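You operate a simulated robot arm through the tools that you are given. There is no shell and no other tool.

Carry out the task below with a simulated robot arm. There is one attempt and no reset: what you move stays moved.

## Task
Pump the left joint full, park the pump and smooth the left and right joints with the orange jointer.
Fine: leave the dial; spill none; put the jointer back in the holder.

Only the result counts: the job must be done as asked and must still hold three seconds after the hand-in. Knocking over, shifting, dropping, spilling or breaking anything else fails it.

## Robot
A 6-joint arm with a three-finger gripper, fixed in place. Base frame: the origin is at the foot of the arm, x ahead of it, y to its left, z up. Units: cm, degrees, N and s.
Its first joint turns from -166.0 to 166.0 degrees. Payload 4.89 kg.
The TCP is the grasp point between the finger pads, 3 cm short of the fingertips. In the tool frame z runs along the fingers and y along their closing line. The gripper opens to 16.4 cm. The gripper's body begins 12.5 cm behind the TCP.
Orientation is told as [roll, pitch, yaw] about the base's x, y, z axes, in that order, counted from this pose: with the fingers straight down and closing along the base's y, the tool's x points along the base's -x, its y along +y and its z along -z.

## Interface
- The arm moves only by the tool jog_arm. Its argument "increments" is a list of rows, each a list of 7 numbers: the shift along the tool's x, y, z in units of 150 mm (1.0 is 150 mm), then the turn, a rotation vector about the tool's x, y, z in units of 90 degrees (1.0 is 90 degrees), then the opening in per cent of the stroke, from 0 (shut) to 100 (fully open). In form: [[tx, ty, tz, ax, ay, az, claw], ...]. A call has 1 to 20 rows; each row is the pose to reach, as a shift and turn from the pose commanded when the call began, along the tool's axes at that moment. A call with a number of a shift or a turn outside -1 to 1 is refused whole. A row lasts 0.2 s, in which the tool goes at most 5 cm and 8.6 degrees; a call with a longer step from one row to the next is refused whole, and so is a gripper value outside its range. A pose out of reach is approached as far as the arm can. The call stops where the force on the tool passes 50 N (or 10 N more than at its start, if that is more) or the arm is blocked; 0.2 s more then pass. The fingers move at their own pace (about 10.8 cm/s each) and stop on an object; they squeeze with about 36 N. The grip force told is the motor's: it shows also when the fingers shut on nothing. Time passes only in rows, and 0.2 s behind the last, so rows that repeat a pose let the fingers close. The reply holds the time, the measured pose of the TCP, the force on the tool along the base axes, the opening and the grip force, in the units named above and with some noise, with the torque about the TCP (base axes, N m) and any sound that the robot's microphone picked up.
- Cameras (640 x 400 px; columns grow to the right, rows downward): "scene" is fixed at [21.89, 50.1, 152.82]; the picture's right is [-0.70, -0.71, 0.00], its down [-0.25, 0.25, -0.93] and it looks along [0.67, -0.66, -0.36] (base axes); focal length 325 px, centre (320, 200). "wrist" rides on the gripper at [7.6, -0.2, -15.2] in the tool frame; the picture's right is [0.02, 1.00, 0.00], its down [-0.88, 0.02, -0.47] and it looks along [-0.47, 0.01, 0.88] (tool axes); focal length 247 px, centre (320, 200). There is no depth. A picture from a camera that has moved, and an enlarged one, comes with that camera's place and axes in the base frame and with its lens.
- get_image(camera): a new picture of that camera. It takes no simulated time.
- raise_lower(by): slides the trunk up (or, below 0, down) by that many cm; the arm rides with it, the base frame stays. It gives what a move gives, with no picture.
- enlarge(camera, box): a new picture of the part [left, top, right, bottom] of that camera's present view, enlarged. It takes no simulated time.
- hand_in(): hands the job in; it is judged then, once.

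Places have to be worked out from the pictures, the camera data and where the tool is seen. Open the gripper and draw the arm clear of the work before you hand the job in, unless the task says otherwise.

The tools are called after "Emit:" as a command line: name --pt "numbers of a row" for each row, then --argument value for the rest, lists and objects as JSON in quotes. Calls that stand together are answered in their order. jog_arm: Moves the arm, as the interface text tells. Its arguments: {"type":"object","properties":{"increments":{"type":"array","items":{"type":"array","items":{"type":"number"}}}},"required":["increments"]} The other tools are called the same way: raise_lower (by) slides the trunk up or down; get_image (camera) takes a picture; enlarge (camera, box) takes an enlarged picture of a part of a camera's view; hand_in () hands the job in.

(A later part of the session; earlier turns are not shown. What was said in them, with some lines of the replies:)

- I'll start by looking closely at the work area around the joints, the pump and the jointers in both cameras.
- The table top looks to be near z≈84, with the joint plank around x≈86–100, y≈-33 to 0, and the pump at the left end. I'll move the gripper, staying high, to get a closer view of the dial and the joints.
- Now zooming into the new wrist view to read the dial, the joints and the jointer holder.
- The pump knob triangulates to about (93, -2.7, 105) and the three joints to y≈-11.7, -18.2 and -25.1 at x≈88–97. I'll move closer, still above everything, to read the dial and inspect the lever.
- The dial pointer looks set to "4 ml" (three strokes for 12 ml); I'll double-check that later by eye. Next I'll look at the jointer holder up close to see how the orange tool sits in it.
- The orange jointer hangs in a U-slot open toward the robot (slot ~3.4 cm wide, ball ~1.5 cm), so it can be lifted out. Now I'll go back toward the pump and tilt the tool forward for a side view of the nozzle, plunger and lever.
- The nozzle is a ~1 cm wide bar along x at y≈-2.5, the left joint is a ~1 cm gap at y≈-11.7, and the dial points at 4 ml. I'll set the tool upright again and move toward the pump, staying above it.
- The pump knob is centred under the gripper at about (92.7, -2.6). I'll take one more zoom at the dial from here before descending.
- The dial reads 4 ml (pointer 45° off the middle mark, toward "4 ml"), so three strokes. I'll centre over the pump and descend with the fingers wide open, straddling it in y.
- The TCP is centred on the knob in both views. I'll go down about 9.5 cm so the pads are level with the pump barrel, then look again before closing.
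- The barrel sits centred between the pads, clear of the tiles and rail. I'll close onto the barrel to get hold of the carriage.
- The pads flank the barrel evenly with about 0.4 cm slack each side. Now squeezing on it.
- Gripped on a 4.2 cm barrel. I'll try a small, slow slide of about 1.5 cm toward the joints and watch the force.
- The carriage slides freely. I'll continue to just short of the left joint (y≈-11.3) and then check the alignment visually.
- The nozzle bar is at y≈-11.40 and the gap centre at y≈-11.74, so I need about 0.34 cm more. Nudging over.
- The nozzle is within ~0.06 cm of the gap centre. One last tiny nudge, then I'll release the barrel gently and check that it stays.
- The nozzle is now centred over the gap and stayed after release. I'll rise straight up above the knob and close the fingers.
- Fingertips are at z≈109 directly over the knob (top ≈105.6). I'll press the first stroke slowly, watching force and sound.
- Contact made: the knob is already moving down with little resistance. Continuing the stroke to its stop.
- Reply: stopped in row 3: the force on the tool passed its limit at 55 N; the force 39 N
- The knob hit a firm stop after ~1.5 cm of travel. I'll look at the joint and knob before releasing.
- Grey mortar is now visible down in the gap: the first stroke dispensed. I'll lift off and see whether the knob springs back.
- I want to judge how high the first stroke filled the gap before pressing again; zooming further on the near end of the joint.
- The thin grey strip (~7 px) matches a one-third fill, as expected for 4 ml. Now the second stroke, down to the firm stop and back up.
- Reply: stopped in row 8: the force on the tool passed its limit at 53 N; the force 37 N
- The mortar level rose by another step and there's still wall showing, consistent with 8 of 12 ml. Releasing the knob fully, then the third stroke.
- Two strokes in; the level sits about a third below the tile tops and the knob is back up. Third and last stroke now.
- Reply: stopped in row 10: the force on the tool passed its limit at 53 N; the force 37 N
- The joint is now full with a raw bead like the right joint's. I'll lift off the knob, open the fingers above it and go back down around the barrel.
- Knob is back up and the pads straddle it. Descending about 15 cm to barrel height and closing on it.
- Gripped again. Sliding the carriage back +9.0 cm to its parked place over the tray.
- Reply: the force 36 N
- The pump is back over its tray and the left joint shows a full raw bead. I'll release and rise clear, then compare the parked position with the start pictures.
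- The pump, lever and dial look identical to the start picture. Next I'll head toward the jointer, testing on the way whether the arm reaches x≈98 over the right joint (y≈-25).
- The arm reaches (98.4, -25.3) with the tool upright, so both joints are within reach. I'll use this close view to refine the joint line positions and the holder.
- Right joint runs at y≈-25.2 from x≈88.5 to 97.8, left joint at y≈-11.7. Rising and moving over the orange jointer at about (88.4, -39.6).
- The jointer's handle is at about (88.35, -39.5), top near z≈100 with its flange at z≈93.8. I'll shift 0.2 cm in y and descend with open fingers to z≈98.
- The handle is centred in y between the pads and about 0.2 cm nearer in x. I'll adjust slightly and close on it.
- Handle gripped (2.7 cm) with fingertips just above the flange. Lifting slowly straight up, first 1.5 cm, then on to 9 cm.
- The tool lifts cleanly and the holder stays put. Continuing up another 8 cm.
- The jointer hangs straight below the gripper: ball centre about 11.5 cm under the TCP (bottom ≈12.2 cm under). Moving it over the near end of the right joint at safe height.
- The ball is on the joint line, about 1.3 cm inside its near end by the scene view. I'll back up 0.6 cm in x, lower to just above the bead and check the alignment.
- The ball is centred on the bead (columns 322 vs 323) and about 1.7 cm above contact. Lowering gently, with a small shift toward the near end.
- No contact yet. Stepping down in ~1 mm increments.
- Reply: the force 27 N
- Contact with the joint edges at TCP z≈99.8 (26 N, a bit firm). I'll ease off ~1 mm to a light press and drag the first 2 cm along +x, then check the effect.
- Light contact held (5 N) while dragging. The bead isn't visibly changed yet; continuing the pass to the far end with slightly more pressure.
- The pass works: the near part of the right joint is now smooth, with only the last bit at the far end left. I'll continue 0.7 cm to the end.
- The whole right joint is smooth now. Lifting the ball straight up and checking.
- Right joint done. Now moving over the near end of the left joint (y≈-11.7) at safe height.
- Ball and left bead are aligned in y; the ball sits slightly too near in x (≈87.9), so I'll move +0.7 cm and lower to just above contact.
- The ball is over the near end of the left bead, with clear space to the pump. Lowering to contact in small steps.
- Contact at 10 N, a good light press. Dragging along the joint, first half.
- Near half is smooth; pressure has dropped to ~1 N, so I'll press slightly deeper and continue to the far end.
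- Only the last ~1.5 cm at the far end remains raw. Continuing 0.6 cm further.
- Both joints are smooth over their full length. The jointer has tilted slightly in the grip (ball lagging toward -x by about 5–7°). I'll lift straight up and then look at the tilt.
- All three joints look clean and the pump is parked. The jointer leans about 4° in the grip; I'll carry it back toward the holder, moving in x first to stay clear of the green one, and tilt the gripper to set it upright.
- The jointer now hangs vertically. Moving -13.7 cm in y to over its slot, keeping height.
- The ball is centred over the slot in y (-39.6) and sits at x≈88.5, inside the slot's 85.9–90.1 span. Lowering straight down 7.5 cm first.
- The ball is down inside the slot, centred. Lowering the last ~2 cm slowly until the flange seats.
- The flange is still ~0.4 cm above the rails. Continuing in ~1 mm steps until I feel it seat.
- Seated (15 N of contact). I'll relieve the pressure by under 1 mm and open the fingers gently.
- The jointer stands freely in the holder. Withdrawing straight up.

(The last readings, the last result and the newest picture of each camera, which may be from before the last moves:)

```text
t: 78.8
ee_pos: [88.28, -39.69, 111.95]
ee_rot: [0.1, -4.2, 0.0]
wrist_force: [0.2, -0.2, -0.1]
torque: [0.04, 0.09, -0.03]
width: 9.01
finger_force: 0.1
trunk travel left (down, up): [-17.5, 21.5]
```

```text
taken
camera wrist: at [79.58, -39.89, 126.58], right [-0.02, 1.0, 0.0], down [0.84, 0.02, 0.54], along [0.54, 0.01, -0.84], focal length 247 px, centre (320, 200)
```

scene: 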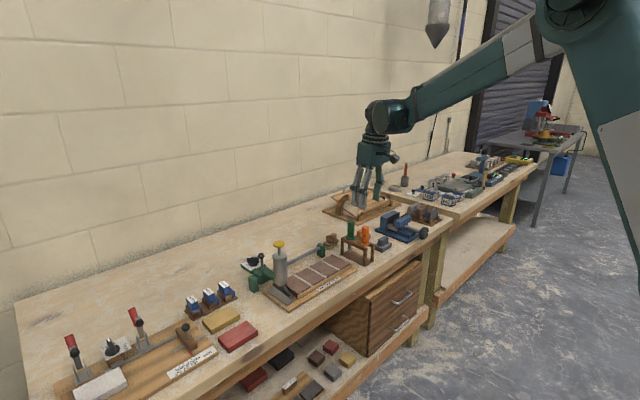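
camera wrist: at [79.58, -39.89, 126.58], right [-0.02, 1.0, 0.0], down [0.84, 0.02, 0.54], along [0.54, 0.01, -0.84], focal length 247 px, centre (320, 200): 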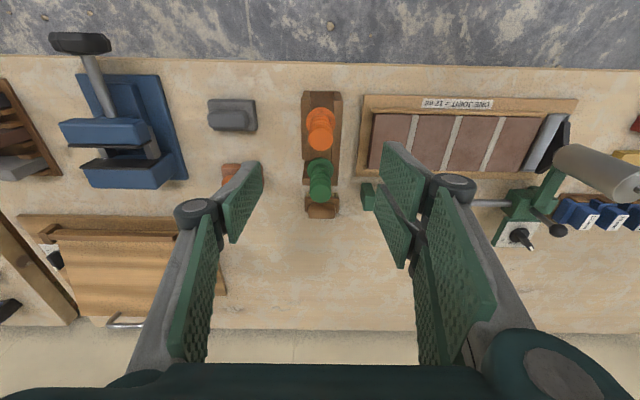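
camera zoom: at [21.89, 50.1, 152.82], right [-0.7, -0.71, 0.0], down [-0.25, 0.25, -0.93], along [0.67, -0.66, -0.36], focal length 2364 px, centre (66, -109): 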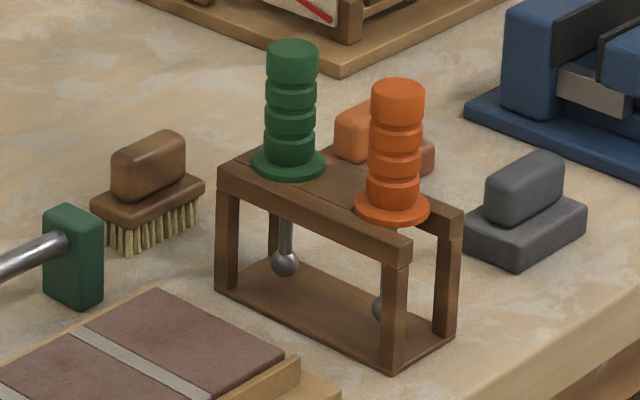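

The orange jointer is back in its original spot. I'll draw the arm up and back toward the base, open fully, and then inspect everything one last time.

Emit:
jog_arm --pt "0.1 0.1 -0.2 0 0.02 0 80" --pt "0.3 0.3 -0.4 0 0.046 0 100" --pt "0.5 0.5 -0.5 0 0.046 0 100" --pt "0.7 0.7 -0.5 0 0.046 0 100" --pt "0.9 0.9 -0.5 0 0.046 0 100" --pt "0.9 0.9 -0.5 0 0.046 0 100"

Emit:
enlarge --camera "scene" --box '[230, 200, 400, 310]'

Emit:
enlarge --camera "wrist" --box '[240, 150, 480, 300]'

Emit:
enlarge --camera "scene" --box '[285, 240, 350, 300]'

```text
refused: row 2 steps farther than a row can; nothing moved
```

```text
3.64 times, centred on (315, 255) of scene
camera zoom: at [21.89, 50.1, 152.82], right [-0.7, -0.71, 0.0], down [-0.25, 0.25, -0.93], along [0.67, -0.66, -0.36], focal length 1182 px, centre (338, 0)
```

zoom: 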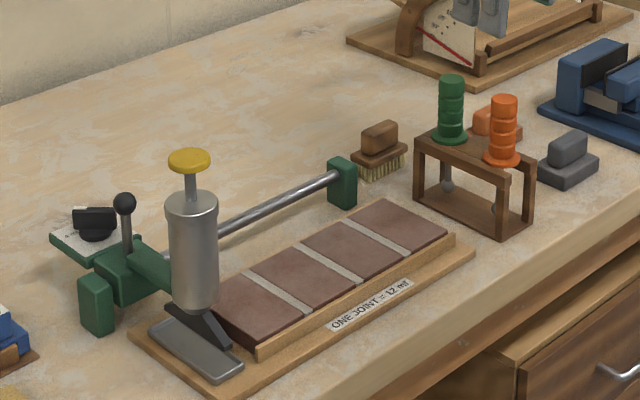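

```text
2.67 times, centred on (360, 225) of wrist
camera zoom: at [79.58, -39.89, 126.58], right [-0.02, 1.0, 0.0], down [0.84, 0.02, 0.54], along [0.54, 0.01, -0.84], focal length 659 px, centre (213, 133)
```

zoom: 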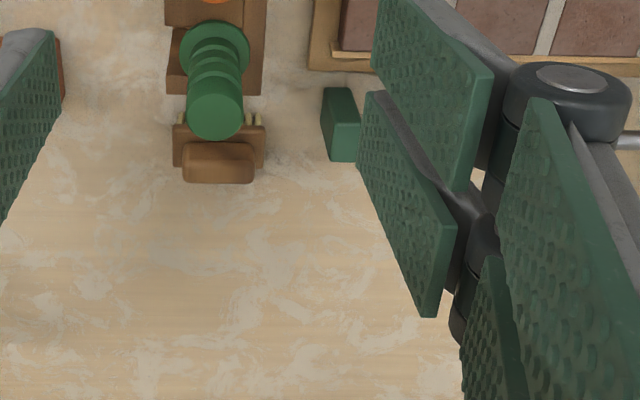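

```text
6.67 times, centred on (318, 270) of scene
camera zoom: at [21.89, 50.1, 152.82], right [-0.7, -0.71, 0.0], down [-0.25, 0.25, -0.93], along [0.67, -0.66, -0.36], focal length 2167 px, centre (337, -267)
```

zoom: 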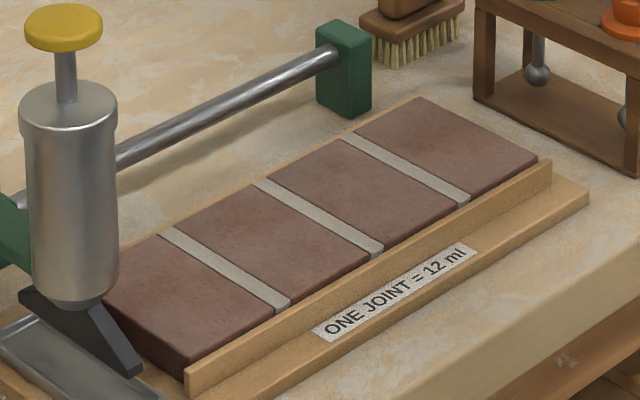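

The move was refused for too big a step, but the pictures show all three joints smooth, the pump parked and the jointers in the holder. Repeating the withdrawal with smaller steps.

Emit:
jog_arm --pt "0 0 -0.2 0 0 0 70" --pt "0.1 0.1 -0.35 0 0.02 0 100" --pt "0.25 0.25 -0.4 0 0.046 0 100" --pt "0.45 0.45 -0.4 0 0.046 0 100" --pt "0.65 0.65 -0.4 0 0.046 0 100" --pt "0.85 0.85 -0.4 0 0.046 0 100" --pt "0.85 0.85 -0.4 0 0.046 0 100"

Emit:
get_image --camera "wrist"

Emit:
enlarge --camera "wrist" --box '[230, 150, 460, 300]'

```text
t: 80.4
ee_pos: [75.03, -26.76, 116.86]
ee_rot: [0.0, -0.1, 0.0]
wrist_force: [-1.0, 0.0, 0.8]
torque: [-0.02, -0.14, -0.01]
width: 16.4
finger_force: 0.1
trunk travel left (down, up): [-17.5, 21.5]
```

```text
taken
camera wrist: at [67.5, -27.06, 132.24], right [-0.02, 1.0, 0.0], down [0.88, 0.02, 0.47], along [0.47, 0.01, -0.88], focal length 247 px, centre (320, 200)
```

wrist: 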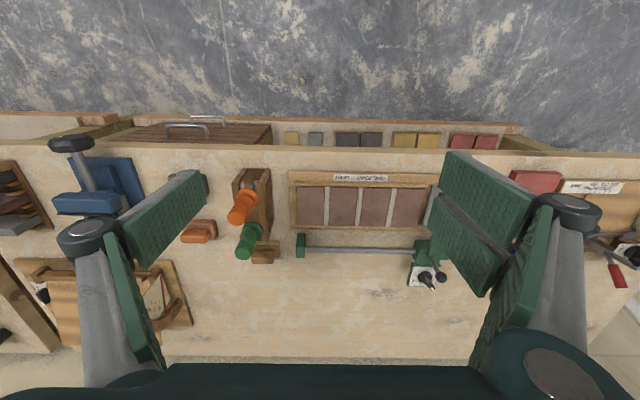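

```text
2.67 times, centred on (345, 225) of wrist
camera zoom: at [67.5, -27.06, 132.24], right [-0.02, 1.0, 0.0], down [0.88, 0.02, 0.47], along [0.47, 0.01, -0.88], focal length 659 px, centre (253, 133)
```

zoom: 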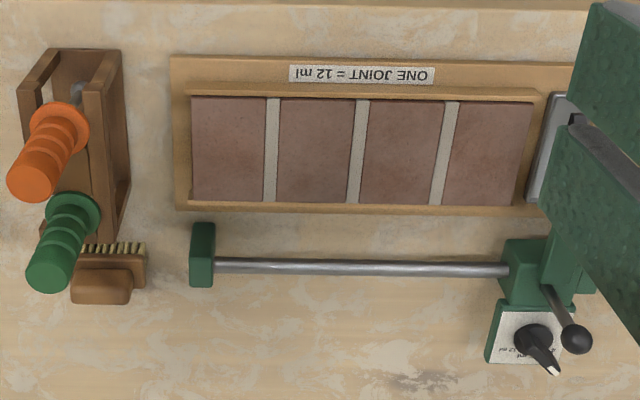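

Emit:
enlarge --camera "wrist" --box '[290, 175, 440, 235]'

Emit:
enlarge --camera "scene" --box '[235, 240, 295, 300]'

```text
4.27 times, centred on (365, 205) of wrist
camera zoom: at [67.5, -27.06, 132.24], right [-0.02, 1.0, 0.0], down [0.88, 0.02, 0.47], along [0.47, 0.01, -0.88], focal length 1054 px, centre (128, 179)
```

zoom: 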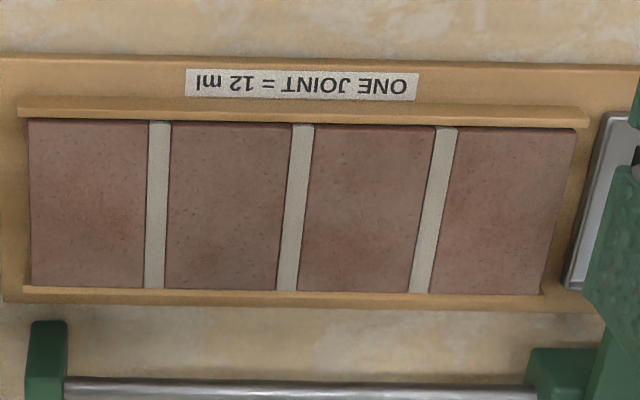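

```text
6.67 times, centred on (265, 270) of scene
camera zoom: at [21.89, 50.1, 152.82], right [-0.7, -0.71, 0.0], down [-0.25, 0.25, -0.93], along [0.67, -0.66, -0.36], focal length 2167 px, centre (687, -267)
```

zoom: 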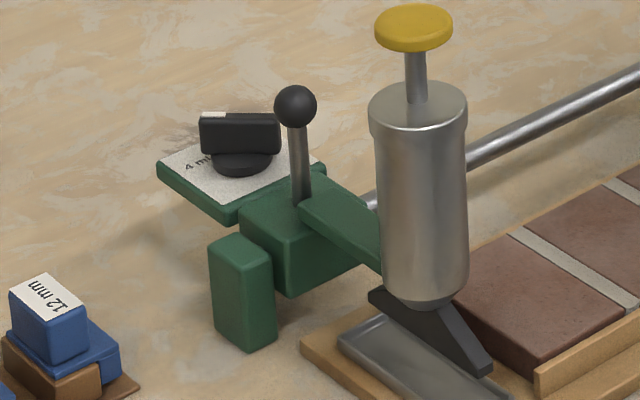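

All joints are full and smooth end to end with no spill. The pump is parked over its tray, the dial is still at 4 ml, the orange jointer is in its slot, and the gripper is open and clear. Handing in.

Emit:
hand_in

```text
The job is handed in.
```

The job is done and handed in. I don't have the verdict yet.

- **Left joint:** I pumped three full strokes at the dial's 4 ml setting, which makes the 12 ml for one joint. The joint filled to the top and nothing spilled that I could see.
- **Pump:** it is back over its tray, in the same position as in the starting picture. The dial was not touched.
- **Smoothing:** the orange jointer went along the right joint and then the left. In the last close-up views, both are smooth from end to end.
- **Jointer:** it tilted about 4° in the grip while dragging. I set it upright again before putting it back in its slot, and it sits where it started.
- **Arm:** the gripper is open and drawn clear of the work, and nothing else looked moved.
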